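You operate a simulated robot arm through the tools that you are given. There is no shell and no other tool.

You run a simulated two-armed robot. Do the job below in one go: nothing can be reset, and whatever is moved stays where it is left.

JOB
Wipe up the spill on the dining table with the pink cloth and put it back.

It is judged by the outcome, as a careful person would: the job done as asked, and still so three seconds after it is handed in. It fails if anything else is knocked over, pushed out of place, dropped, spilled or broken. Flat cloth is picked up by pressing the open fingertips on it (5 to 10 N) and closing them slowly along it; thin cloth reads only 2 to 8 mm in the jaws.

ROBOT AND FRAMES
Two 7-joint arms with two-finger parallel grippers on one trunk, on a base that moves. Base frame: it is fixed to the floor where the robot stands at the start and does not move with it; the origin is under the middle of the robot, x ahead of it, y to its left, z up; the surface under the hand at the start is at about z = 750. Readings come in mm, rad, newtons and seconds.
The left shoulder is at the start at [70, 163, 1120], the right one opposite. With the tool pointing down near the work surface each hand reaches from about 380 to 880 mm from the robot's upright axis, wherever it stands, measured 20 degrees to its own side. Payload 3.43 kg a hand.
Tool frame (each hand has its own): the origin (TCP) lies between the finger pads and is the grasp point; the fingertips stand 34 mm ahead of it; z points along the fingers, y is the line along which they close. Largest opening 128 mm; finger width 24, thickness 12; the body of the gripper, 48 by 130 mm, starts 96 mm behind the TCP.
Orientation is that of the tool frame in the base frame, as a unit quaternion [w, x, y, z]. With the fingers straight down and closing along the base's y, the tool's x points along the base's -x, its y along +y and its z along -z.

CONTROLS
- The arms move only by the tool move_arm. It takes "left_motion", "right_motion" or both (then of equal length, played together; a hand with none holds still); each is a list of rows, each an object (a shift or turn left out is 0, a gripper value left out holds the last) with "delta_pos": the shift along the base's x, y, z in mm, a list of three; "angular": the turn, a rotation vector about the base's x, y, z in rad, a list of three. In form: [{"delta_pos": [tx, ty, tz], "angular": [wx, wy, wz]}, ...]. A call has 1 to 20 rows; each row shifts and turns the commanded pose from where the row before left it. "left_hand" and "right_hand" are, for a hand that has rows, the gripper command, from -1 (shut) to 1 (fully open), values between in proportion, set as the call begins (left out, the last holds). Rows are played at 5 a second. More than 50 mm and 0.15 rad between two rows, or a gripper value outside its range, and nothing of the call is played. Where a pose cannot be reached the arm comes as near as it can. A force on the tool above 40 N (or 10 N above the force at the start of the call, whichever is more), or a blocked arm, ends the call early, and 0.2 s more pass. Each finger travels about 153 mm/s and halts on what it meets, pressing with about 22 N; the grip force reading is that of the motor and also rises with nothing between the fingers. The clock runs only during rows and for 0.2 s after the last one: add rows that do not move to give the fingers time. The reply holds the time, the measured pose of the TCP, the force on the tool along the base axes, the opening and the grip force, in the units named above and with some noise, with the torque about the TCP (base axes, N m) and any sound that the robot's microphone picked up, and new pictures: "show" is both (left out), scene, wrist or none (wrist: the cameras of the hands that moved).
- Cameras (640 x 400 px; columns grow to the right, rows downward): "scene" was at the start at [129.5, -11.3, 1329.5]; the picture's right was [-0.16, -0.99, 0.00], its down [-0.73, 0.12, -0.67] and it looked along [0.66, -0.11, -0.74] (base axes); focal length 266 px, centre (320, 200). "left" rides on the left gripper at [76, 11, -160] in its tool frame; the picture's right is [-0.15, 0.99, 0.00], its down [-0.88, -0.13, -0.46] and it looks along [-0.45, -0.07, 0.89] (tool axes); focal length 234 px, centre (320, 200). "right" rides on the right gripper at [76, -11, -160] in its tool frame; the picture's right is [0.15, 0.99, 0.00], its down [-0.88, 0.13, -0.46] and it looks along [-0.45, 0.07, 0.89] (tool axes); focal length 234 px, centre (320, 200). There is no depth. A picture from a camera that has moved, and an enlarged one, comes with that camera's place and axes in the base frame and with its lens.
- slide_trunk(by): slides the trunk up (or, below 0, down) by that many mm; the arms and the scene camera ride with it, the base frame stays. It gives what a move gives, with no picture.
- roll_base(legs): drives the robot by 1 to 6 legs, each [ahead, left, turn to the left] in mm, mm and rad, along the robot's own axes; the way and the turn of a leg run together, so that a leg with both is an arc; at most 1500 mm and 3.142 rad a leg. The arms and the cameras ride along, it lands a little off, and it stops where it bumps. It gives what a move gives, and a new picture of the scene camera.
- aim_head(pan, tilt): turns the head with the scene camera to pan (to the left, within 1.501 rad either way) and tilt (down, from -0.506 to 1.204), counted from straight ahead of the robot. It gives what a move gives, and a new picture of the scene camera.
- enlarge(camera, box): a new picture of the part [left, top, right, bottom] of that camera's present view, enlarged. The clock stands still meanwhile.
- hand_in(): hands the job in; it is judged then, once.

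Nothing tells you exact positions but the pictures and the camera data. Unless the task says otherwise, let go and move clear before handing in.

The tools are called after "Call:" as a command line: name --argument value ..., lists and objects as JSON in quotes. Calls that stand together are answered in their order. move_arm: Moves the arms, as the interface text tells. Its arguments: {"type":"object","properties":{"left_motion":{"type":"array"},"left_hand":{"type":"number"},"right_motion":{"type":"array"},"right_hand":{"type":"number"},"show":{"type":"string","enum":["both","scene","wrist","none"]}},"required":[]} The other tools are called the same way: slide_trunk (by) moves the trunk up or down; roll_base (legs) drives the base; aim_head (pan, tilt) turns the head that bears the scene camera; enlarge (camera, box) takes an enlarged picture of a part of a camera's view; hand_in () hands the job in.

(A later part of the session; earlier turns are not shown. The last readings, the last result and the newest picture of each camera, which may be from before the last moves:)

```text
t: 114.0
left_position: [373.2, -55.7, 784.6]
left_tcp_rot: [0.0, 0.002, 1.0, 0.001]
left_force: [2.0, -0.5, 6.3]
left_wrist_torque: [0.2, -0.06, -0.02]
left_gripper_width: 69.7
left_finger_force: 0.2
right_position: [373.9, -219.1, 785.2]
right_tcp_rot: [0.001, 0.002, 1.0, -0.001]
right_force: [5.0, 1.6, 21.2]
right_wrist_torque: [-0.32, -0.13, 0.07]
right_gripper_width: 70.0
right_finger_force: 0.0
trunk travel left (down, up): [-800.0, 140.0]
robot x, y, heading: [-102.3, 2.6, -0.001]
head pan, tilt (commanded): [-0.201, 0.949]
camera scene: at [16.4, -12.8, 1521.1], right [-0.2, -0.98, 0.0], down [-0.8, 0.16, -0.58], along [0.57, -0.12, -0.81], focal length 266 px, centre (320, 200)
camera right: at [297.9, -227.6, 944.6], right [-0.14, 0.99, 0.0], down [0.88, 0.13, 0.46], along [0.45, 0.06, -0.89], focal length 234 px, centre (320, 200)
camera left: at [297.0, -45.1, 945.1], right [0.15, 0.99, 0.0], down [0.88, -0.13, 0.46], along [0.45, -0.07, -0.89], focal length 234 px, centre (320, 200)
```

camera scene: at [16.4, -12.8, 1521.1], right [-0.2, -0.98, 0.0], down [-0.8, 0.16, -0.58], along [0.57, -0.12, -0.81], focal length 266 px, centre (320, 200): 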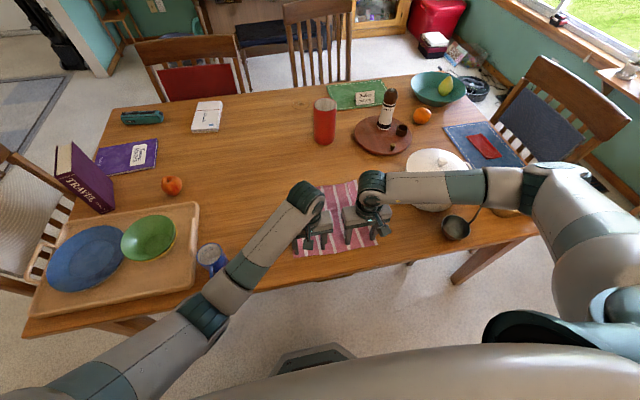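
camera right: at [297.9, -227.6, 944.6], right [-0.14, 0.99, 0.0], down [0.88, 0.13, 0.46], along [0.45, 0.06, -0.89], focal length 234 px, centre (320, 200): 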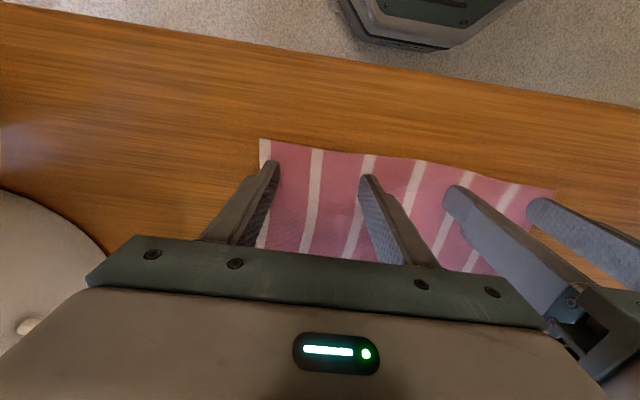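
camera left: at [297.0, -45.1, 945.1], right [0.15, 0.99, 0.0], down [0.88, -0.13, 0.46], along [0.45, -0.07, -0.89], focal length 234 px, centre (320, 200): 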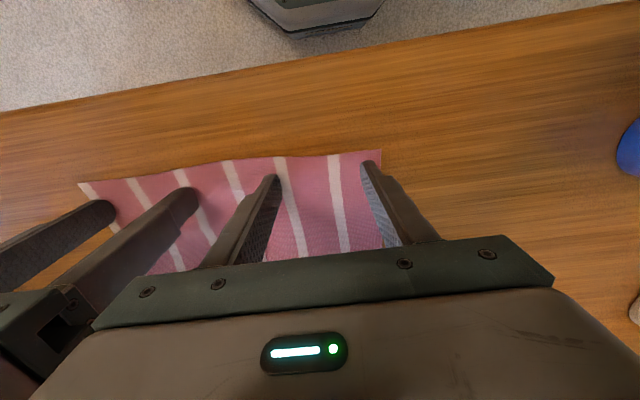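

The near edge is back at about (355, 0) and (346, -270), just as at the start. I'll raise both hands straight up and swing them apart to view the whole cloth.

Call:
move_arm --left_motion '[{"delta_pos": [0, 0, 10]}, {"delta_pos": [0, 0, 30]}, {"delta_pos": [0, 0, 45]}, {"delta_pos": [0, 0, 45]}, {"delta_pos": [0, 0, 45]}, {"delta_pos": [0, 0, 45]}, {"delta_pos": [25, 40, 0]}, {"delta_pos": [25, 40, 0]}, {"delta_pos": [25, 40, 0]}, {"delta_pos": [25, 40, 0]}, {"delta_pos": [0, 0, 0]}]' --right_motion '[{"delta_pos": [0, 0, 10]}, {"delta_pos": [0, 0, 30]}, {"delta_pos": [0, 0, 45]}, {"delta_pos": [0, 0, 45]}, {"delta_pos": [0, 0, 45]}, {"delta_pos": [0, 0, 45]}, {"delta_pos": [25, -40, 0]}, {"delta_pos": [25, -40, 0]}, {"delta_pos": [25, -40, 0]}, {"delta_pos": [0, 0, 0]}, {"delta_pos": [0, 0, 0]}]' --show "both"

Call:
enlarge --camera "scene" --box '[240, 150, 432, 270]'

```text
t: 116.4
left_position: [472.3, 102.9, 1005.2]
left_tcp_rot: [0.0, 0.002, 1.0, 0.001]
left_force: [0.9, -0.4, 0.2]
left_wrist_torque: [0.01, 0.0, -0.01]
left_gripper_width: 70.0
left_finger_force: 0.1
right_position: [450.1, -337.6, 1007.0]
right_tcp_rot: [0.001, 0.001, 1.0, 0.0]
right_force: [-0.4, 0.3, -0.1]
right_wrist_torque: [0.02, 0.02, 0.0]
right_gripper_width: 70.2
right_finger_force: 0.1
trunk travel left (down, up): [-800.0, 140.0]
robot x, y, heading: [-105.1, 1.3, 0.002]
head pan, tilt (commanded): [-0.201, 0.949]
camera scene: at [17.9, -14.9, 1520.9], right [-0.2, -0.98, 0.0], down [-0.8, 0.17, -0.58], along [0.57, -0.12, -0.81], focal length 266 px, centre (320, 200)
camera right: at [375.0, -348.5, 1165.6], right [-0.14, 0.99, 0.0], down [0.88, 0.13, 0.46], along [0.45, 0.07, -0.89], focal length 234 px, centre (320, 200)
camera left: at [396.9, 114.0, 1165.3], right [0.15, 0.99, 0.0], down [0.88, -0.13, 0.46], along [0.45, -0.07, -0.89], focal length 234 px, centre (320, 200)
```

scene: 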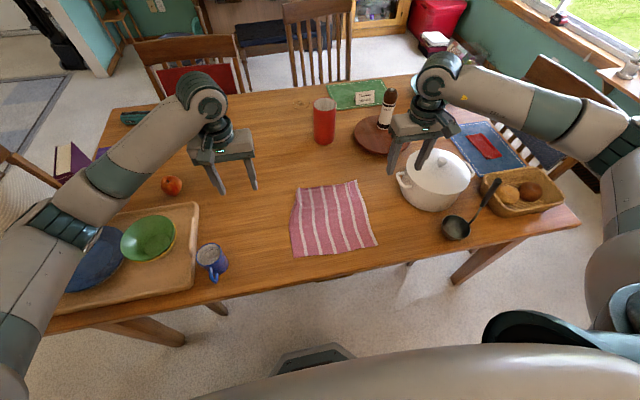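
right: 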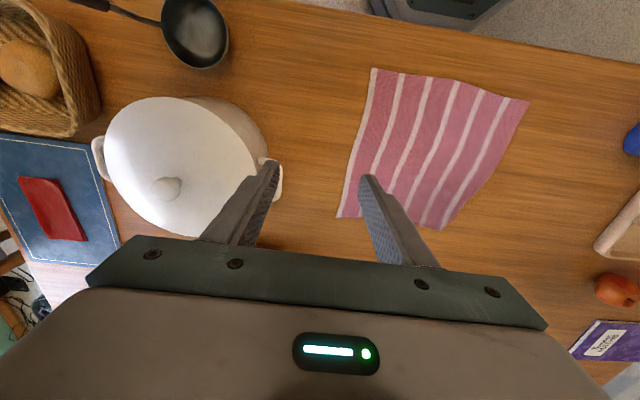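
left: 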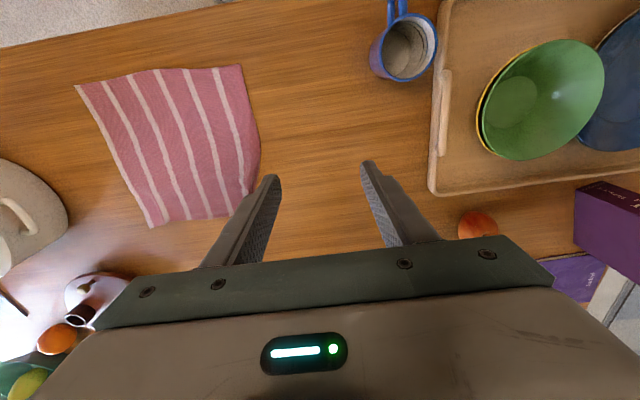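

```text
3.33 times, centred on (336, 210) of scene
camera zoom: at [17.9, -14.9, 1520.9], right [-0.2, -0.98, 0.0], down [-0.8, 0.17, -0.58], along [0.57, -0.12, -0.81], focal length 886 px, centre (267, 167)
```

zoom: 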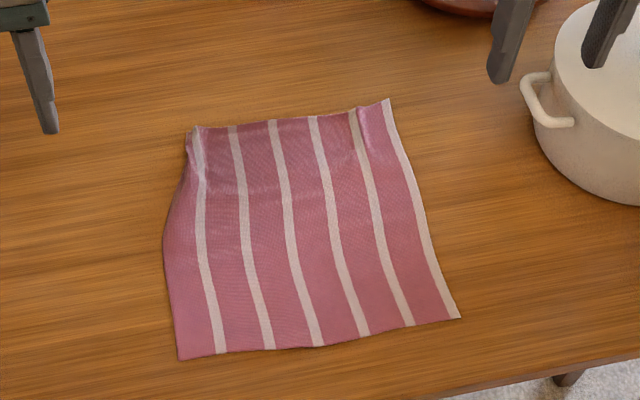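

All corners are back at their starting positions except the far-left one, where a strip about 35 mm wide is turned under. I'll look closely at that corner and at the former spill.

Call:
enlarge --camera "left" --box '[120, 100, 312, 220]'

Call:
enlarge --camera "scene" --box '[221, 144, 317, 204]'

Call:
enlarge --camera "right" --box '[400, 100, 592, 220]'

```text
3.33 times, centred on (216, 160) of left
camera zoom: at [396.9, 114.0, 1165.3], right [0.15, 0.99, 0.0], down [0.88, -0.13, 0.46], along [0.45, -0.07, -0.89], focal length 781 px, centre (667, 333)
```

zoom: 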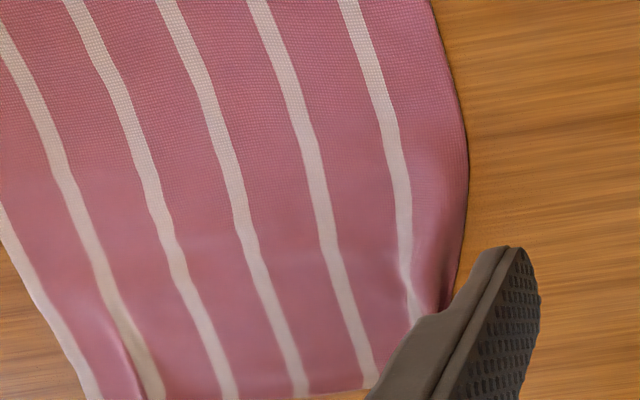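

```text
6.67 times, centred on (269, 174) of scene
camera zoom: at [17.9, -14.9, 1520.9], right [-0.2, -0.98, 0.0], down [-0.8, 0.17, -0.58], along [0.57, -0.12, -0.81], focal length 1773 px, centre (660, 373)
```

zoom: 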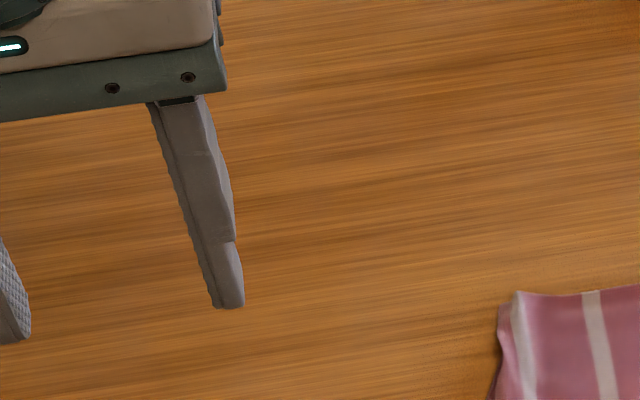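

```text
3.33 times, centred on (496, 160) of right
camera zoom: at [375.0, -348.5, 1165.6], right [-0.14, 0.99, 0.0], down [0.88, 0.13, 0.46], along [0.45, 0.07, -0.89], focal length 781 px, centre (-267, 333)
```

zoom: 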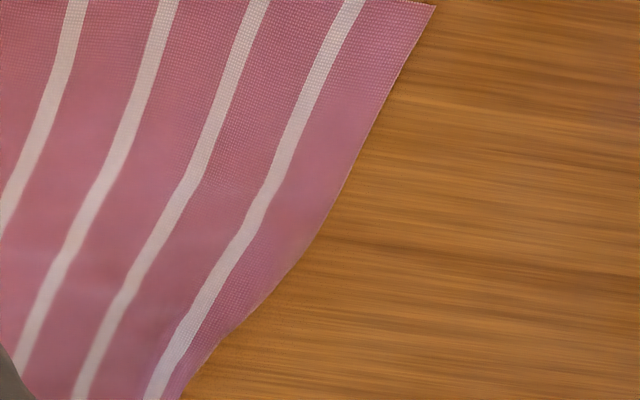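

The spill area is clean, with no specks left. Let me take one closer look at the turned-under corner.

Call:
enlarge --camera "scene" --box '[280, 175, 376, 235]'

```text
6.67 times, centred on (328, 205) of scene
camera zoom: at [17.9, -14.9, 1520.9], right [-0.2, -0.98, 0.0], down [-0.8, 0.17, -0.58], along [0.57, -0.12, -0.81], focal length 1773 px, centre (267, 167)
```

zoom: 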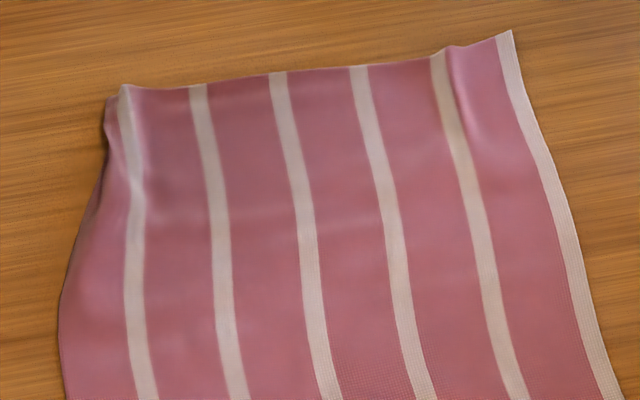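

The corner strip is only slightly rolled along the last 80 mm. I'll try one gentle touch: with the right hand, press lightly beside it and slide inward so the rolled strip is drawn out flat, then draw it back.

Call:
move_arm --right_motion '[{"delta_pos": [25, 40, 0]}, {"delta_pos": [25, 40, 0]}, {"delta_pos": [25, 40, 0]}, {"delta_pos": [25, 40, 0]}, {"delta_pos": [25, 43, 0]}, {"delta_pos": [23, 43, 0]}, {"delta_pos": [0, 0, -45]}, {"delta_pos": [0, 0, -45]}, {"delta_pos": [0, 0, -45]}, {"delta_pos": [0, 0, -40]}, {"delta_pos": [0, 0, 0]}]' --right_hand -0.375 --show "both"

```text
t: 118.8
left_position: [472.3, 103.7, 1004.2]
left_tcp_rot: [0.0, 0.002, 1.0, 0.0]
left_force: [-0.3, 0.8, 0.3]
left_wrist_torque: [0.01, 0.01, 0.01]
left_gripper_width: 69.7
left_finger_force: 0.0
right_position: [598.6, -91.3, 830.4]
right_tcp_rot: [-0.001, 0.001, 1.0, 0.001]
right_force: [0.3, 0.2, 0.0]
right_wrist_torque: [0.01, -0.01, 0.0]
right_gripper_width: 39.9
right_finger_force: 0.1
trunk travel left (down, up): [-800.0, 140.0]
robot x, y, heading: [-102.3, 2.0, -0.005]
head pan, tilt (commanded): [-0.201, 0.949]
camera scene: at [17.9, -13.4, 1520.9], right [-0.2, -0.98, 0.0], down [-0.8, 0.16, -0.58], along [0.57, -0.12, -0.81], focal length 266 px, centre (320, 200)
camera right: at [522.1, -101.5, 990.1], right [-0.14, 0.99, 0.0], down [0.88, 0.13, 0.46], along [0.45, 0.06, -0.89], focal length 234 px, centre (320, 200)
```

scene: 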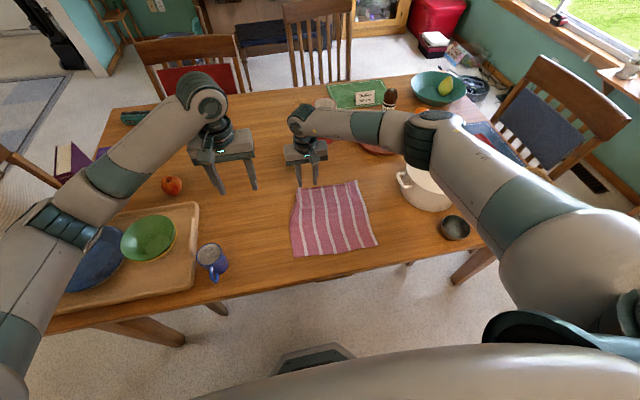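
right: 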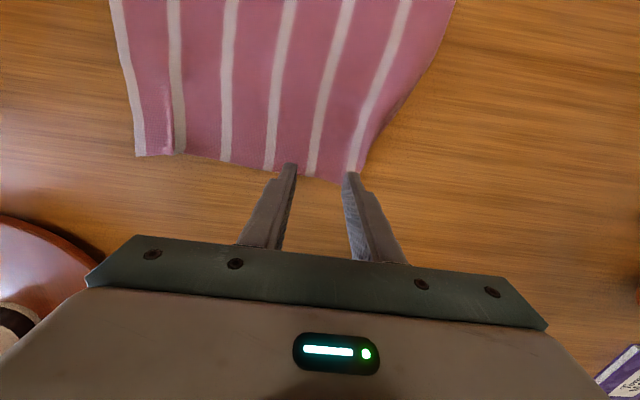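

The hand is over the cloth just inside the rolled strip. I'll move 12 mm inward from the far edge and come down to a light press.

Call:
move_arm --right_motion '[{"delta_pos": [-12, 0, -15]}, {"delta_pos": [0, 0, -20]}, {"delta_pos": [0, 0, -6]}, {"delta_pos": [0, 0, -3]}, {"delta_pos": [0, 0, -1]}, {"delta_pos": [0, 0, 0]}]' --show "none"

```text
t: 120.2
left_position: [471.6, 104.5, 1005.6]
left_tcp_rot: [0.001, 0.002, 1.0, 0.0]
left_force: [-0.6, 0.1, 0.3]
left_wrist_torque: [0.0, 0.0, 0.0]
left_gripper_width: 69.9
left_finger_force: 0.1
right_position: [584.8, -90.5, 785.4]
right_tcp_rot: [0.001, 0.002, 1.0, 0.0]
right_force: [1.1, -0.5, 11.7]
right_wrist_torque: [0.27, -0.13, -0.03]
right_gripper_width: 39.7
right_finger_force: 0.1
trunk travel left (down, up): [-800.0, 140.0]
robot x, y, heading: [-104.8, -1.7, -0.001]
head pan, tilt (commanded): [-0.201, 0.949]
```

Pressing at 12 N. I'll slide 24 mm inward and check the strip.

Call:
move_arm --right_motion '[{"delta_pos": [0, -4, 0.3]}, {"delta_pos": [0, -4, 0]}, {"delta_pos": [0, -4, 0]}, {"delta_pos": [0, -4, 0]}, {"delta_pos": [0, -4, 0]}, {"delta_pos": [0, -4, 0]}, {"delta_pos": [0, 0, 0]}]' --show "wrist"

Call:
enlarge --camera "scene" --box '[280, 165, 376, 225]'

```text
t: 121.8
left_position: [472.8, 105.0, 1005.8]
left_tcp_rot: [0.0, 0.002, 1.0, -0.001]
left_force: [-0.2, 0.2, -0.2]
left_wrist_torque: [0.03, 0.02, 0.0]
left_gripper_width: 69.6
left_finger_force: 0.1
right_position: [585.2, -115.6, 785.2]
right_tcp_rot: [0.001, 0.001, 1.0, 0.0]
right_force: [0.5, 6.2, 12.8]
right_wrist_torque: [0.22, 0.0, -0.02]
right_gripper_width: 40.1
right_finger_force: 1.0
trunk travel left (down, up): [-800.0, 140.0]
robot x, y, heading: [-102.8, 3.1, -0.007]
head pan, tilt (commanded): [-0.201, 0.949]
camera right: at [508.8, -125.2, 944.5], right [-0.14, 0.99, 0.0], down [0.88, 0.13, 0.46], along [0.45, 0.06, -0.89], focal length 234 px, centre (320, 200)
```

right: 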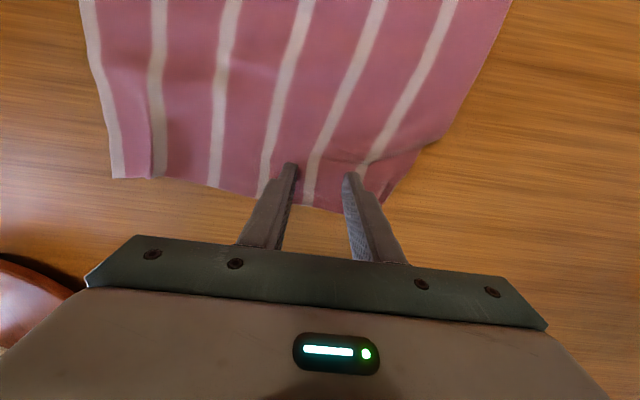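

```text
6.67 times, centred on (328, 195) of scene
camera zoom: at [16.5, -12.6, 1521.1], right [-0.2, -0.98, 0.0], down [-0.8, 0.16, -0.58], along [0.57, -0.12, -0.81], focal length 1773 px, centre (267, 233)
```

zoom: 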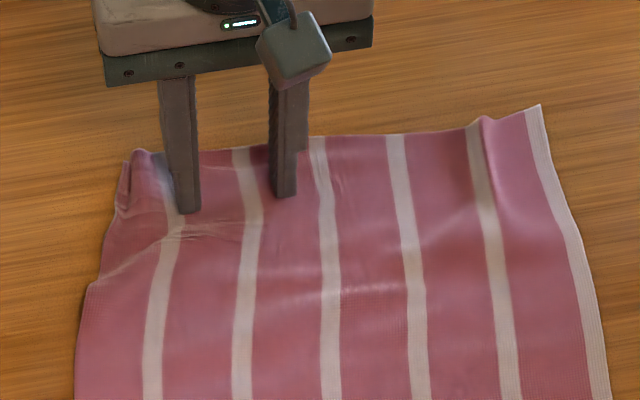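

The strip has come out almost flat. Now I'll lift, place closed fingertips on that strip and draw it outward to its original line.

Call:
move_arm --right_motion '[{"delta_pos": [0, 0, 10]}, {"delta_pos": [0, 0, 20]}, {"delta_pos": [0, 25, 0]}, {"delta_pos": [0, 24, 0]}, {"delta_pos": [0, 0, 0]}]' --right_hand -1 --show "wrist"

Call:
enlarge --camera "right" --box '[240, 60, 480, 210]'

```text
t: 123.0
left_position: [472.5, 103.2, 1005.8]
left_tcp_rot: [-0.001, 0.001, 1.0, 0.0]
left_force: [-0.2, 0.0, 0.4]
left_wrist_torque: [-0.03, 0.03, 0.02]
left_gripper_width: 69.9
left_finger_force: 0.0
right_position: [585.2, -67.8, 813.9]
right_tcp_rot: [0.0, 0.001, 1.0, 0.001]
right_force: [0.3, -0.4, -0.8]
right_wrist_torque: [0.0, 0.02, 0.05]
right_gripper_width: 2.3
right_finger_force: 22.0
trunk travel left (down, up): [-800.0, 140.0]
robot x, y, heading: [-104.8, 1.1, -0.002]
head pan, tilt (commanded): [-0.201, 0.949]
camera right: at [510.0, -78.3, 973.2], right [-0.14, 0.99, 0.0], down [0.88, 0.13, 0.46], along [0.45, 0.06, -0.89], focal length 234 px, centre (320, 200)
```

right: 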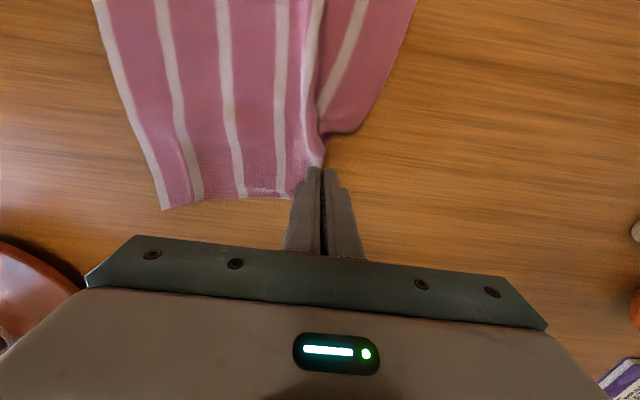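

```text
2.67 times, centred on (360, 135) of right
camera zoom: at [510.0, -78.3, 973.2], right [-0.14, 0.99, 0.0], down [0.88, 0.13, 0.46], along [0.45, 0.06, -0.89], focal length 624 px, centre (213, 373)
```

zoom: 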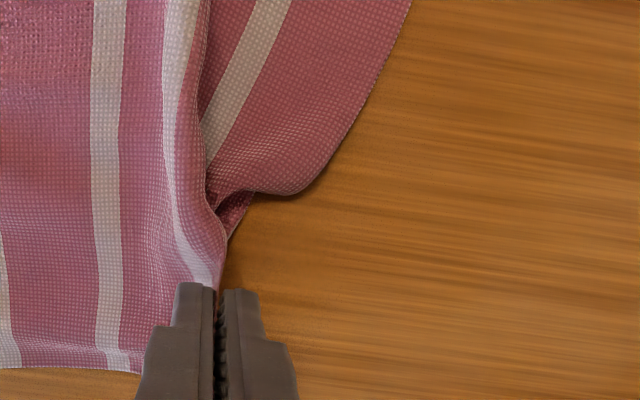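

My mistake: the fingers closed while still pressing and picked up a pinch of cloth. I'll take it straight back the way it came before opening.

Call:
move_arm --right_motion '[{"delta_pos": [0, -10, 5]}, {"delta_pos": [0, -13, 0]}, {"delta_pos": [0, -13, -5]}, {"delta_pos": [0, -13, -8]}, {"delta_pos": [0, 0, -10]}, {"delta_pos": [0, 0, -8]}, {"delta_pos": [0, 0, 0]}]' --show "both"

Call:
enlarge --camera "scene" --box '[256, 160, 400, 250]'

```text
t: 124.6
left_position: [472.7, 104.3, 1004.4]
left_tcp_rot: [0.0, 0.002, 1.0, 0.001]
left_force: [-0.3, 0.7, -0.6]
left_wrist_torque: [-0.01, -0.04, -0.01]
left_gripper_width: 70.0
left_finger_force: 0.0
right_position: [585.4, -114.8, 787.4]
right_tcp_rot: [0.0, 0.001, 1.0, 0.0]
right_force: [0.4, 0.2, 0.7]
right_wrist_torque: [0.04, -0.04, 0.01]
right_gripper_width: 2.2
right_finger_force: 22.1
trunk travel left (down, up): [-800.0, 140.0]
robot x, y, heading: [-103.7, -2.7, -0.003]
head pan, tilt (commanded): [-0.201, 0.949]
camera scene: at [18.1, -13.9, 1520.9], right [-0.2, -0.98, 0.0], down [-0.8, 0.17, -0.58], along [0.57, -0.12, -0.81], focal length 266 px, centre (320, 200)
camera right: at [509.9, -125.3, 947.4], right [-0.14, 0.99, 0.0], down [0.88, 0.13, 0.46], along [0.45, 0.07, -0.89], focal length 234 px, centre (320, 200)
```

scene: 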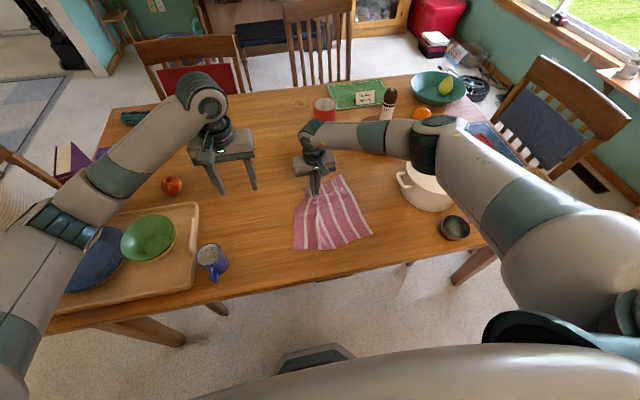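
right: 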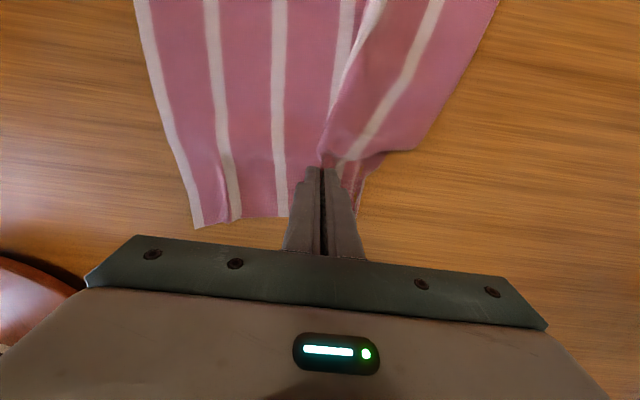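

```text
4.44 times, centred on (328, 205) of scene
camera zoom: at [18.1, -13.9, 1520.9], right [-0.2, -0.98, 0.0], down [-0.8, 0.17, -0.58], along [0.57, -0.12, -0.81], focal length 1182 px, centre (284, 178)
```

zoom: 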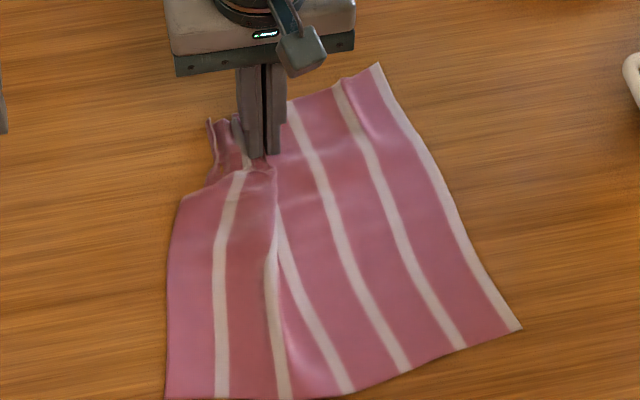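

The right side was pulled left and forward by about 50 mm. I'll first release the pinch by opening gently on the table, then straighten the cloth with open-fingertip slides, which have worked well.

Call:
move_arm --right_motion '[{"delta_pos": [0, 0, -1.5]}, {"delta_pos": [0, 0, 0]}]' --right_hand -0.85 --show "none"

Call:
move_arm --right_motion '[{"delta_pos": [0, 0, 0]}, {"delta_pos": [0, 0, 0]}]' --right_hand -0.6 --show "none"

Call:
move_arm --right_motion '[{"delta_pos": [0, 0, 0]}, {"delta_pos": [0, 0, 0]}]' --right_hand -0.3 --show "none"

Call:
move_arm --right_motion '[{"delta_pos": [0, 0, 10]}, {"delta_pos": [0, 0, 30]}, {"delta_pos": [0, 0, 40]}, {"delta_pos": [0, -20, 40]}, {"delta_pos": [0, -40, 20]}, {"delta_pos": [0, -45, 0]}, {"delta_pos": [0, -45, 0]}, {"delta_pos": [0, 0, 0]}]' --show "both"

Call:
enlarge --camera "scene" --box '[256, 160, 416, 260]'

```text
t: 125.2
left_position: [471.6, 102.7, 1006.0]
left_tcp_rot: [0.0, 0.002, 1.0, 0.0]
left_force: [0.3, 0.0, -0.3]
left_wrist_torque: [0.0, 0.0, 0.01]
left_gripper_width: 70.0
left_finger_force: 0.1
right_position: [584.8, -115.8, 787.5]
right_tcp_rot: [0.0, 0.001, 1.0, 0.0]
right_force: [0.3, -0.6, 4.1]
right_wrist_torque: [0.03, 0.02, 0.01]
right_gripper_width: 9.4
right_finger_force: 0.1
trunk travel left (down, up): [-800.0, 140.0]
robot x, y, heading: [-105.7, -3.4, -0.005]
head pan, tilt (commanded): [-0.201, 0.949]
```

```text
t: 125.8
left_position: [473.8, 104.0, 1006.0]
left_tcp_rot: [-0.001, 0.003, 1.0, 0.0]
left_force: [0.4, -0.1, 0.1]
left_wrist_torque: [0.05, 0.04, -0.03]
left_gripper_width: 70.1
left_finger_force: 0.1
right_position: [584.7, -115.1, 786.8]
right_tcp_rot: [-0.001, 0.001, 1.0, -0.001]
right_force: [0.2, -1.1, 4.5]
right_wrist_torque: [0.0, 0.01, 0.03]
right_gripper_width: 25.0
right_finger_force: 0.0
trunk travel left (down, up): [-800.0, 140.0]
robot x, y, heading: [-104.3, -0.2, -0.005]
head pan, tilt (commanded): [-0.201, 0.949]
```

```text
t: 126.4
left_position: [473.3, 104.0, 1004.7]
left_tcp_rot: [0.0, 0.001, 1.0, -0.001]
left_force: [0.3, 0.6, 0.2]
left_wrist_torque: [0.0, -0.02, -0.01]
left_gripper_width: 70.2
left_finger_force: 0.2
right_position: [584.2, -114.6, 786.0]
right_tcp_rot: [-0.001, 0.001, 1.0, 0.0]
right_force: [0.0, -0.6, 4.2]
right_wrist_torque: [0.07, -0.04, -0.01]
right_gripper_width: 44.2
right_finger_force: 0.1
trunk travel left (down, up): [-800.0, 140.0]
robot x, y, heading: [-106.6, -0.6, -0.006]
head pan, tilt (commanded): [-0.201, 0.949]
```

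```text
t: 128.2
left_position: [472.9, 105.3, 1005.7]
left_tcp_rot: [0.0, 0.002, 1.0, 0.001]
left_force: [0.0, 0.0, -0.1]
left_wrist_torque: [0.0, -0.02, 0.01]
left_gripper_width: 70.0
left_finger_force: 0.0
right_position: [585.7, -265.1, 927.7]
right_tcp_rot: [0.0, 0.001, 1.0, -0.001]
right_force: [0.4, -0.1, -0.8]
right_wrist_torque: [0.0, 0.02, 0.0]
right_gripper_width: 44.8
right_finger_force: 0.1
trunk travel left (down, up): [-800.0, 140.0]
robot x, y, heading: [-104.1, -1.1, -0.003]
head pan, tilt (commanded): [-0.201, 0.949]
camera scene: at [18.5, -12.6, 1520.9], right [-0.2, -0.98, 0.0], down [-0.8, 0.16, -0.58], along [0.57, -0.12, -0.81], focal length 266 px, centre (320, 200)
camera right: at [510.1, -275.5, 1088.1], right [-0.14, 0.99, 0.0], down [0.88, 0.13, 0.46], along [0.45, 0.06, -0.89], focal length 234 px, centre (320, 200)
```

scene: 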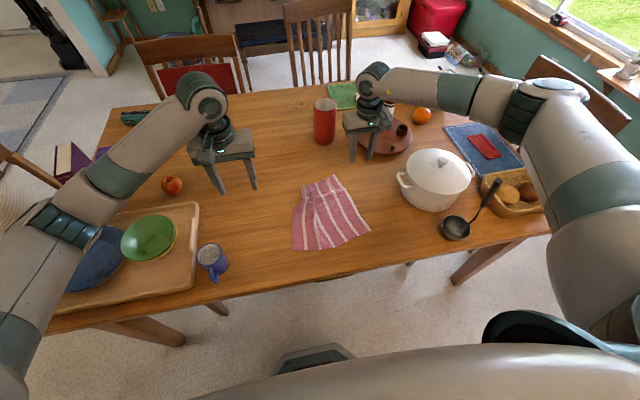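
right: 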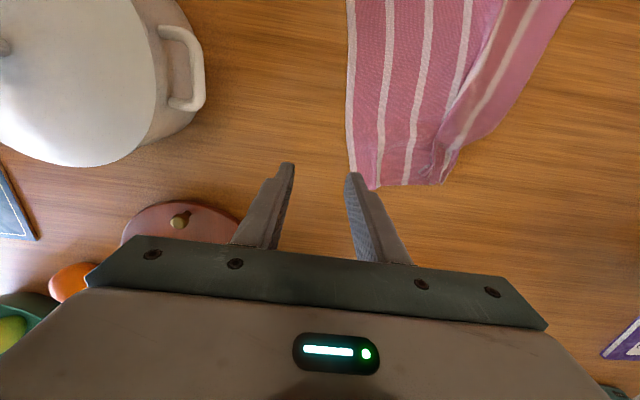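

```text
4.00 times, centred on (336, 210) of scene
camera zoom: at [18.5, -12.6, 1520.9], right [-0.2, -0.98, 0.0], down [-0.8, 0.16, -0.58], along [0.57, -0.12, -0.81], focal length 1064 px, centre (256, 160)
```

zoom: 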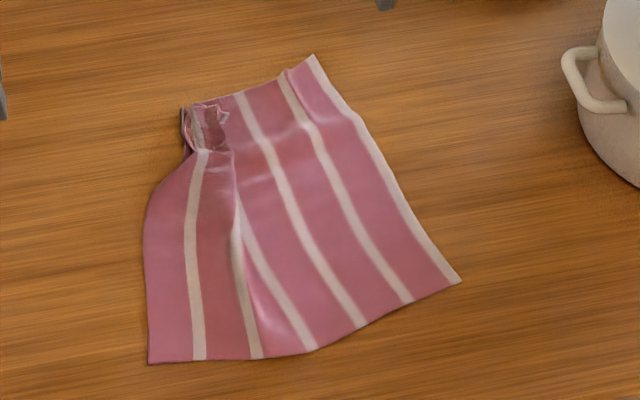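

The cloth needs straightening: its right side has to go back about 70 mm to the right and 40 mm towards me, which also opens the overlap. I'll anchor the left strip lightly with the left hand and slide the right part back with the right hand.

Call:
move_arm --left_motion '[{"delta_pos": [0, -30, -30]}, {"delta_pos": [0, -30, -30]}, {"delta_pos": [0, -30, -30]}, {"delta_pos": [0, -30, -30]}, {"delta_pos": [0, -29, -30]}, {"delta_pos": [0, 0, -30]}, {"delta_pos": [0, 0, 0]}]' --right_motion '[{"delta_pos": [9, 18, -15]}, {"delta_pos": [9, 18, -15]}, {"delta_pos": [9, 17, -20]}, {"delta_pos": [9, 17, -20]}, {"delta_pos": [8, 17, -20]}, {"delta_pos": [0, 0, -15]}, {"delta_pos": [0, 0, 0]}]' --left_hand -0.375 --right_hand -0.53 --show "both"

```text
t: 129.8
left_position: [475.7, -45.7, 823.3]
left_tcp_rot: [0.0, 0.002, 1.0, -0.001]
left_force: [-0.5, -1.0, 0.9]
left_wrist_torque: [0.0, 0.0, 0.01]
left_gripper_width: 39.7
left_finger_force: 0.0
right_position: [627.9, -180.0, 821.9]
right_tcp_rot: [0.0, 0.002, 1.0, 0.001]
right_force: [-1.0, -0.5, -0.1]
right_wrist_torque: [0.0, 0.02, 0.02]
right_gripper_width: 30.0
right_finger_force: 0.0
trunk travel left (down, up): [-800.0, 140.0]
robot x, y, heading: [-102.8, -1.8, -0.005]
head pan, tilt (commanded): [-0.201, 0.949]
camera scene: at [18.2, -13.8, 1520.9], right [-0.2, -0.98, 0.0], down [-0.8, 0.17, -0.58], along [0.57, -0.12, -0.81], focal length 266 px, centre (320, 200)
camera right: at [552.5, -189.3, 980.2], right [-0.14, 0.99, 0.0], down [0.88, 0.13, 0.46], along [0.45, 0.06, -0.89], focal length 234 px, centre (320, 200)
camera left: at [398.9, -35.4, 983.6], right [0.15, 0.99, 0.0], down [0.88, -0.13, 0.46], along [0.45, -0.07, -0.89], focal length 234 px, centre (320, 200)
```

scene: 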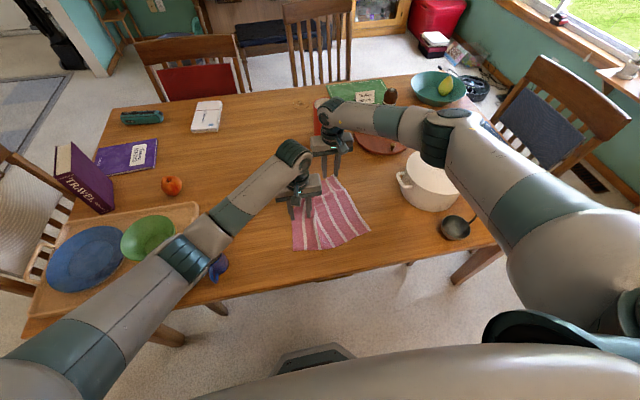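
right: 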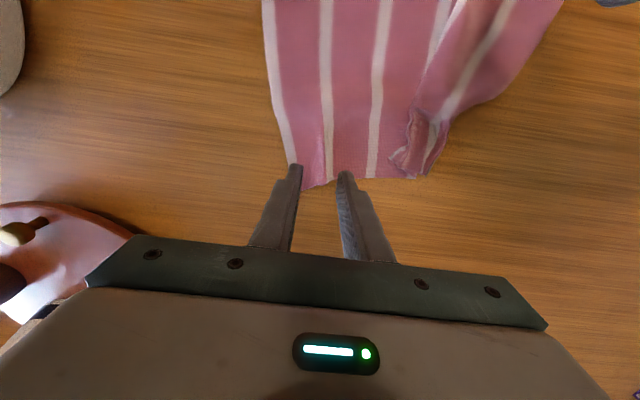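
left: 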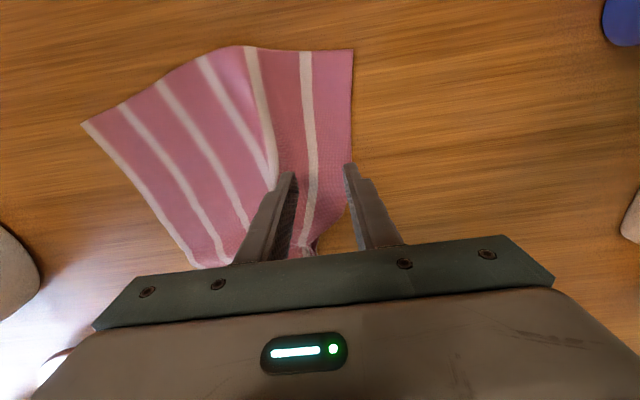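

I'll nudge both hands a little further onto the cloth and lower to contact.

Call:
move_arm --left_motion '[{"delta_pos": [-15, -9, 0]}, {"delta_pos": [0, 0, -20]}, {"delta_pos": [0, 0, -12]}, {"delta_pos": [0, 0, -4]}, {"delta_pos": [0, 0, 0]}]' --right_motion '[{"delta_pos": [0, 9, 0]}, {"delta_pos": [0, 0, -20]}, {"delta_pos": [0, 0, -12]}, {"delta_pos": [0, 0, -4]}, {"delta_pos": [0, 0, 0]}]' --show "none"

```text
t: 131.0
left_position: [460.4, -56.2, 788.5]
left_tcp_rot: [0.0, 0.002, 1.0, 0.0]
left_force: [0.4, -0.3, 0.0]
left_wrist_torque: [-0.01, -0.03, 0.01]
left_gripper_width: 39.7
left_finger_force: 0.0
right_position: [629.2, -169.0, 785.4]
right_tcp_rot: [0.0, 0.002, 1.0, 0.0]
right_force: [-0.7, 0.0, 0.4]
right_wrist_torque: [0.01, -0.01, 0.0]
right_gripper_width: 30.2
right_finger_force: 0.1
trunk travel left (down, up): [-800.0, 140.0]
robot x, y, heading: [-108.7, -4.6, -0.004]
head pan, tilt (commanded): [-0.201, 0.949]
```

Call:
move_arm --left_motion '[{"delta_pos": [0, 0, -1.5]}, {"delta_pos": [0, 0, -1]}, {"delta_pos": [0, 0, 0]}]' --right_motion '[{"delta_pos": [0, 0, -1]}, {"delta_pos": [0, 0, -0.8]}, {"delta_pos": [0, 0, 0]}]' --show "none"

```text
t: 131.8
left_position: [459.8, -55.7, 786.7]
left_tcp_rot: [0.0, 0.001, 1.0, 0.001]
left_force: [0.4, 0.4, 0.0]
left_wrist_torque: [0.01, 0.0, -0.03]
left_gripper_width: 40.1
left_finger_force: 0.0
right_position: [629.0, -169.7, 785.0]
right_tcp_rot: [0.0, 0.002, 1.0, 0.0]
right_force: [1.5, -0.5, 8.9]
right_wrist_torque: [0.06, -0.08, -0.01]
right_gripper_width: 29.8
right_finger_force: 0.1
trunk travel left (down, up): [-800.0, 140.0]
robot x, y, heading: [-103.0, 0.5, -0.005]
head pan, tilt (commanded): [-0.201, 0.949]
```

Right is at 9 N. I'll lower the left by another 1.5 mm and then slide the right part outward and back in small steps.

Call:
move_arm --left_motion '[{"delta_pos": [0, 0, -1]}, {"delta_pos": [0, 0, -0.6]}, {"delta_pos": [0, 0, 0]}, {"delta_pos": [0, 0, 0]}, {"delta_pos": [0, 0, 0]}, {"delta_pos": [0, 0, 0]}, {"delta_pos": [0, 0, 0]}, {"delta_pos": [0, 0, 0]}, {"delta_pos": [0, 0, 0]}, {"delta_pos": [0, 0, 0]}]' --right_motion '[{"delta_pos": [0, 0, 0]}, {"delta_pos": [0, 0, 0]}, {"delta_pos": [-2, -5, 0]}, {"delta_pos": [-2, -5, 0]}, {"delta_pos": [-2, -5, 0]}, {"delta_pos": [-2, -5, 0]}, {"delta_pos": [-2, -5, 0]}, {"delta_pos": [-2, -5, 0]}, {"delta_pos": [-2, -5, 0]}, {"delta_pos": [-2, -5, 0]}]' --show "both"

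Call:
enlarge --camera "scene" --box '[256, 160, 416, 260]'

```text
t: 134.0
left_position: [458.3, -54.3, 786.1]
left_tcp_rot: [0.001, 0.002, 1.0, -0.001]
left_force: [0.6, 0.7, 0.2]
left_wrist_torque: [-0.02, 0.0, -0.02]
left_gripper_width: 39.7
left_finger_force: 0.0
right_position: [611.6, -210.8, 786.3]
right_tcp_rot: [0.001, 0.002, 1.0, 0.0]
right_force: [1.6, -0.7, 15.2]
right_wrist_torque: [0.19, -0.13, -0.07]
right_gripper_width: 29.0
right_finger_force: 0.1
trunk travel left (down, up): [-800.0, 140.0]
robot x, y, heading: [-103.2, 3.6, -0.006]
head pan, tilt (commanded): [-0.201, 0.949]
camera scene: at [16.0, -14.0, 1521.1], right [-0.2, -0.98, 0.0], down [-0.8, 0.17, -0.58], along [0.57, -0.12, -0.81], focal length 266 px, centre (320, 200)
camera right: at [536.4, -220.8, 944.7], right [-0.14, 0.99, 0.0], down [0.88, 0.13, 0.46], along [0.45, 0.06, -0.89], focal length 234 px, centre (320, 200)
camera left: at [382.8, -44.1, 945.7], right [0.15, 0.99, 0.0], down [0.88, -0.13, 0.46], along [0.45, -0.07, -0.89], focal length 234 px, centre (320, 200)
```

scene: 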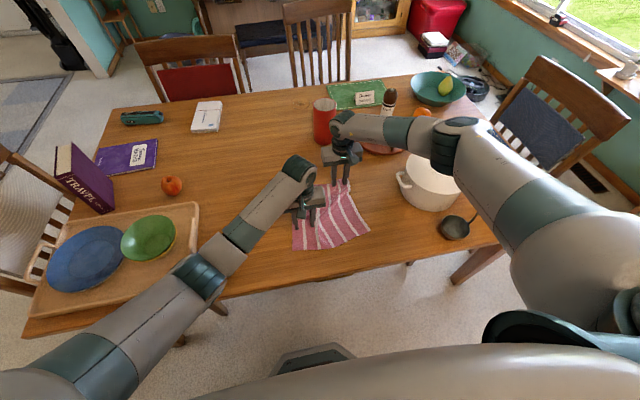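
right: 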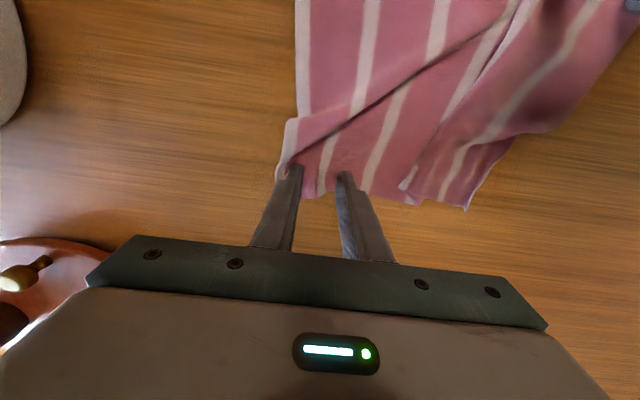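
left: 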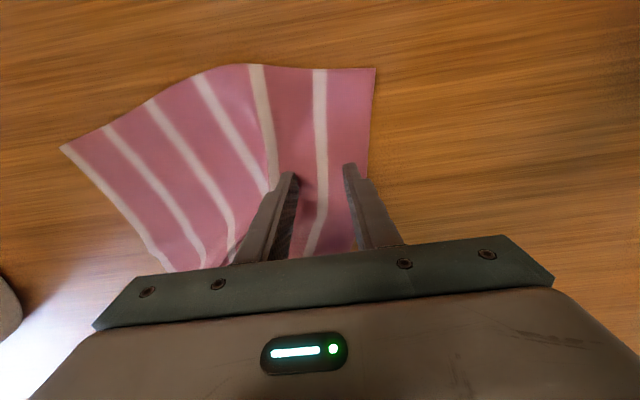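

```text
4.00 times, centred on (336, 210) of scene
camera zoom: at [16.0, -14.0, 1521.1], right [-0.2, -0.98, 0.0], down [-0.8, 0.17, -0.58], along [0.57, -0.12, -0.81], focal length 1064 px, centre (256, 160)
```

zoom: 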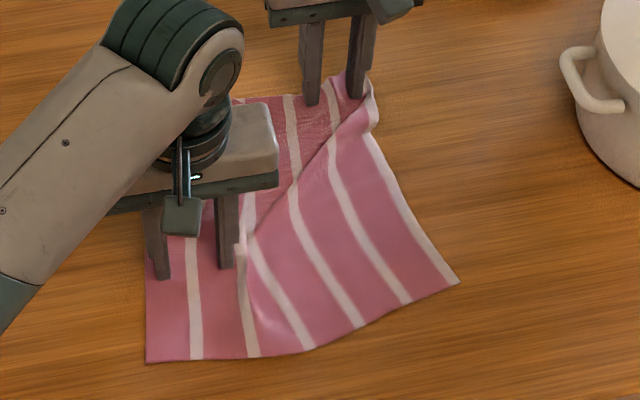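

The slide only moved part of the cloth. A cleaner fix is to pick the cloth up by its two near corners, which are flat, let it hang so all folds drop out, and lay it down again far edge first. I'll lift off and move over the near corners.

Call:
move_arm --left_motion '[{"delta_pos": [0, 0, 10]}, {"delta_pos": [0, 0, 30]}, {"delta_pos": [0, 0, 40]}, {"delta_pos": [-15, 3, 0]}, {"delta_pos": [-20, 4, 0]}, {"delta_pos": [0, 0, 0]}]' --right_motion '[{"delta_pos": [0, 0, 10]}, {"delta_pos": [0, 0, 30]}, {"delta_pos": [0, 0, 40]}, {"delta_pos": [-45, -3, 0]}, {"delta_pos": [-45, 0, 0]}, {"delta_pos": [-45, 0, 0]}]' --right_hand -0.375 --show "none"

Call:
move_arm --right_motion '[{"delta_pos": [-30, -2, 0]}, {"delta_pos": [0, 0, 0]}]' --left_motion '[{"delta_pos": [0, 0, 0]}, {"delta_pos": [0, 0, 0]}]' --show "both"

```text
t: 135.4
left_position: [424.0, -47.9, 864.1]
left_tcp_rot: [0.0, 0.001, 1.0, 0.001]
left_force: [0.2, -0.1, 0.0]
left_wrist_torque: [0.03, 0.0, 0.0]
left_gripper_width: 39.9
left_finger_force: 0.0
right_position: [477.3, -210.3, 861.9]
right_tcp_rot: [0.0, 0.002, 1.0, -0.001]
right_force: [-0.7, 0.0, 0.3]
right_wrist_torque: [0.01, -0.02, -0.02]
right_gripper_width: 39.8
right_finger_force: 0.1
trunk travel left (down, up): [-800.0, 140.0]
robot x, y, heading: [-105.5, -0.3, -0.002]
head pan, tilt (commanded): [-0.201, 0.949]
```

```text
t: 136.0
left_position: [425.1, -48.4, 862.8]
left_tcp_rot: [0.0, 0.002, 1.0, 0.001]
left_force: [-0.1, -0.5, -0.2]
left_wrist_torque: [0.0, 0.02, 0.01]
left_gripper_width: 39.9
left_finger_force: 0.1
right_position: [449.3, -210.1, 862.1]
right_tcp_rot: [-0.001, 0.002, 1.0, 0.001]
right_force: [0.5, -0.2, 1.0]
right_wrist_torque: [0.01, 0.03, 0.02]
right_gripper_width: 39.8
right_finger_force: 0.1
trunk travel left (down, up): [-800.0, 140.0]
robot x, y, heading: [-104.7, -0.5, -0.009]
head pan, tilt (commanded): [-0.201, 0.949]
camera scene: at [18.8, -13.7, 1520.9], right [-0.2, -0.98, 0.0], down [-0.8, 0.17, -0.58], along [0.57, -0.12, -0.81], focal length 266 px, centre (320, 200)
camera right: at [373.9, -221.6, 1021.4], right [-0.14, 0.99, 0.0], down [0.88, 0.13, 0.45], along [0.45, 0.06, -0.89], focal length 234 px, centre (320, 200)
camera left: at [348.8, -37.2, 1023.2], right [0.15, 0.99, 0.0], down [0.88, -0.13, 0.45], along [0.45, -0.07, -0.89], focal length 234 px, centre (320, 200)
```

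scene: 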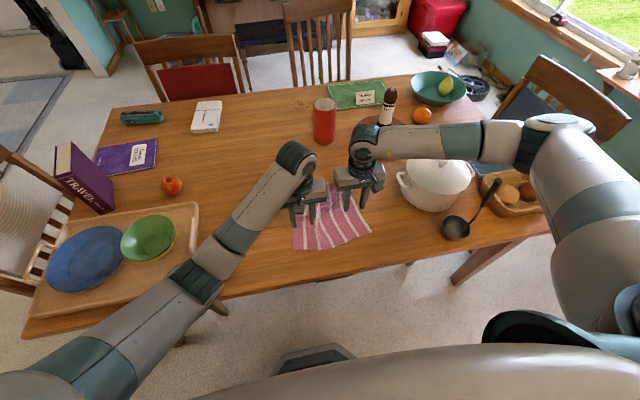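
right: 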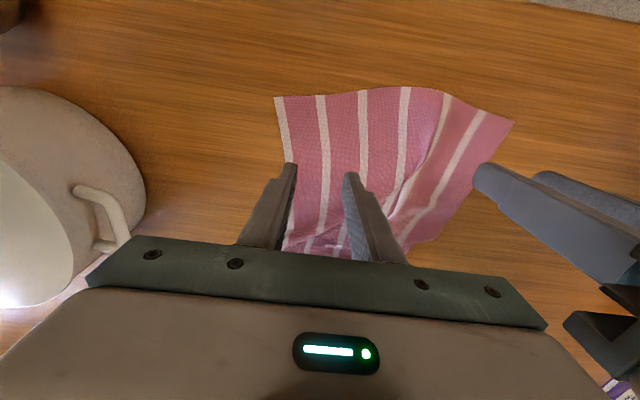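
left: 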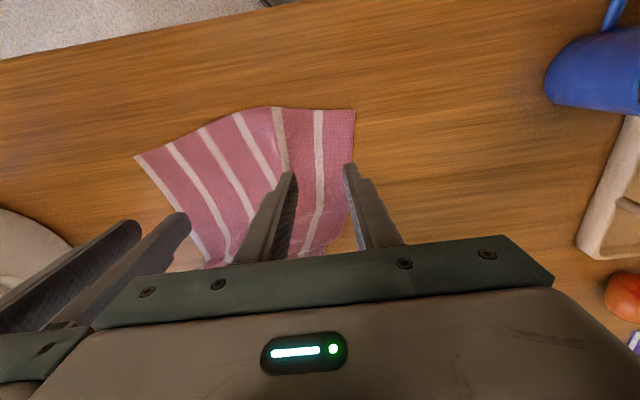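

The near corners are at about (382,-5) and (396,-268). I'll set the grip points 35–40 mm inside them and come down.

Call:
move_arm --left_motion '[{"delta_pos": [-10, -2, -20]}, {"delta_pos": [0, 0, -30]}, {"delta_pos": [0, 0, -20]}, {"delta_pos": [0, 0, -5]}, {"delta_pos": [0, 0, -1]}, {"delta_pos": [0, 0, 0]}]' --right_motion '[{"delta_pos": [-17, -4, -20]}, {"delta_pos": [0, 0, -30]}, {"delta_pos": [0, 0, -20]}, {"delta_pos": [0, 0, -5]}, {"delta_pos": [0, 0, -1]}, {"delta_pos": [0, 0, 0]}]' --show "wrist"

```text
t: 137.4
left_position: [414.5, -50.2, 787.4]
left_tcp_rot: [0.0, 0.002, 1.0, 0.0]
left_force: [0.0, 0.4, 0.4]
left_wrist_torque: [0.01, 0.04, 0.0]
left_gripper_width: 40.1
left_finger_force: 0.1
right_position: [432.0, -218.0, 787.1]
right_tcp_rot: [0.0, 0.001, 1.0, 0.0]
right_force: [-0.1, 0.3, -0.4]
right_wrist_torque: [0.05, 0.03, 0.01]
right_gripper_width: 39.8
right_finger_force: 0.0
trunk travel left (down, up): [-800.0, 140.0]
robot x, y, heading: [-107.2, -2.0, -0.003]
head pan, tilt (commanded): [-0.201, 0.949]
camera right: at [355.8, -229.0, 946.9], right [-0.14, 0.99, 0.0], down [0.88, 0.13, 0.46], along [0.45, 0.06, -0.89], focal length 234 px, centre (320, 200)
camera left: at [338.5, -39.5, 948.2], right [0.15, 0.99, 0.0], down [0.88, -0.13, 0.46], along [0.45, -0.07, -0.89], focal length 234 px, centre (320, 200)
```

right: 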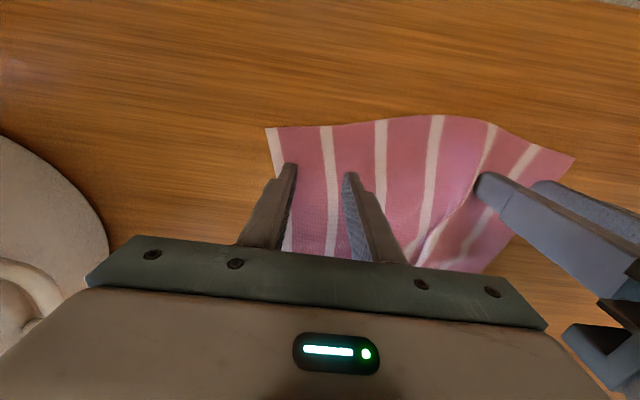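
left: 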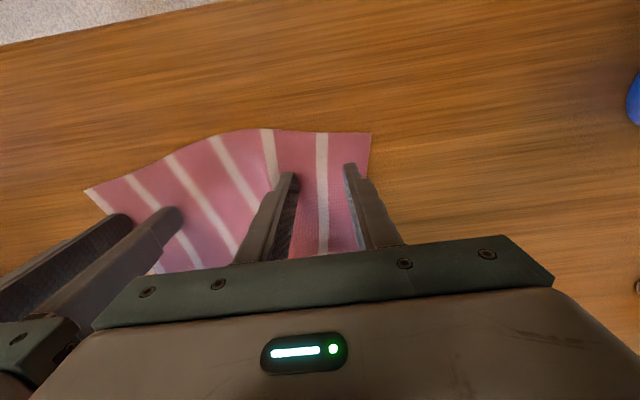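

Both hands straddle cloth near its corners. I'll press to 5–10 N.

Call:
move_arm --left_motion '[{"delta_pos": [0, 0, -1.3]}, {"delta_pos": [0, 0, -1.0]}, {"delta_pos": [0, 0, 0]}]' --right_motion '[{"delta_pos": [0, 0, -1.3]}, {"delta_pos": [0, 0, -1.0]}, {"delta_pos": [0, 0, 0]}]' --show "none"

```text
t: 138.2
left_position: [414.7, -50.6, 786.6]
left_tcp_rot: [0.0, 0.002, 1.0, 0.001]
left_force: [-0.2, 1.1, -0.6]
left_wrist_torque: [-0.01, -0.01, 0.02]
left_gripper_width: 40.0
left_finger_force: 0.1
right_position: [432.8, -218.7, 786.6]
right_tcp_rot: [0.0, 0.002, 1.0, 0.0]
right_force: [-0.2, 0.1, 1.9]
right_wrist_torque: [-0.06, -0.01, -0.03]
right_gripper_width: 39.8
right_finger_force: 0.0
trunk travel left (down, up): [-800.0, 140.0]
robot x, y, heading: [-107.2, 1.0, -0.002]
head pan, tilt (commanded): [-0.201, 0.949]
```

Call:
move_arm --left_motion '[{"delta_pos": [0, 0, -1]}, {"delta_pos": [0, 0, -0.7]}, {"delta_pos": [0, 0, 0]}]' --right_motion '[{"delta_pos": [0, 0, -0.7]}, {"delta_pos": [0, 0, 0]}, {"delta_pos": [0, 0, 0]}]' --show "none"

```text
t: 139.0
left_position: [414.3, -50.5, 785.5]
left_tcp_rot: [0.0, 0.002, 1.0, 0.001]
left_force: [-0.5, 0.0, 1.7]
left_wrist_torque: [0.1, -0.04, 0.02]
left_gripper_width: 40.4
left_finger_force: 0.5
right_position: [431.1, -217.2, 785.5]
right_tcp_rot: [0.0, 0.003, 1.0, 0.001]
right_force: [1.4, -0.5, 6.2]
right_wrist_torque: [-0.13, -0.03, 0.01]
right_gripper_width: 40.1
right_finger_force: 0.1
trunk travel left (down, up): [-800.0, 140.0]
robot x, y, heading: [-103.5, 0.5, -0.003]
head pan, tilt (commanded): [-0.201, 0.949]
```

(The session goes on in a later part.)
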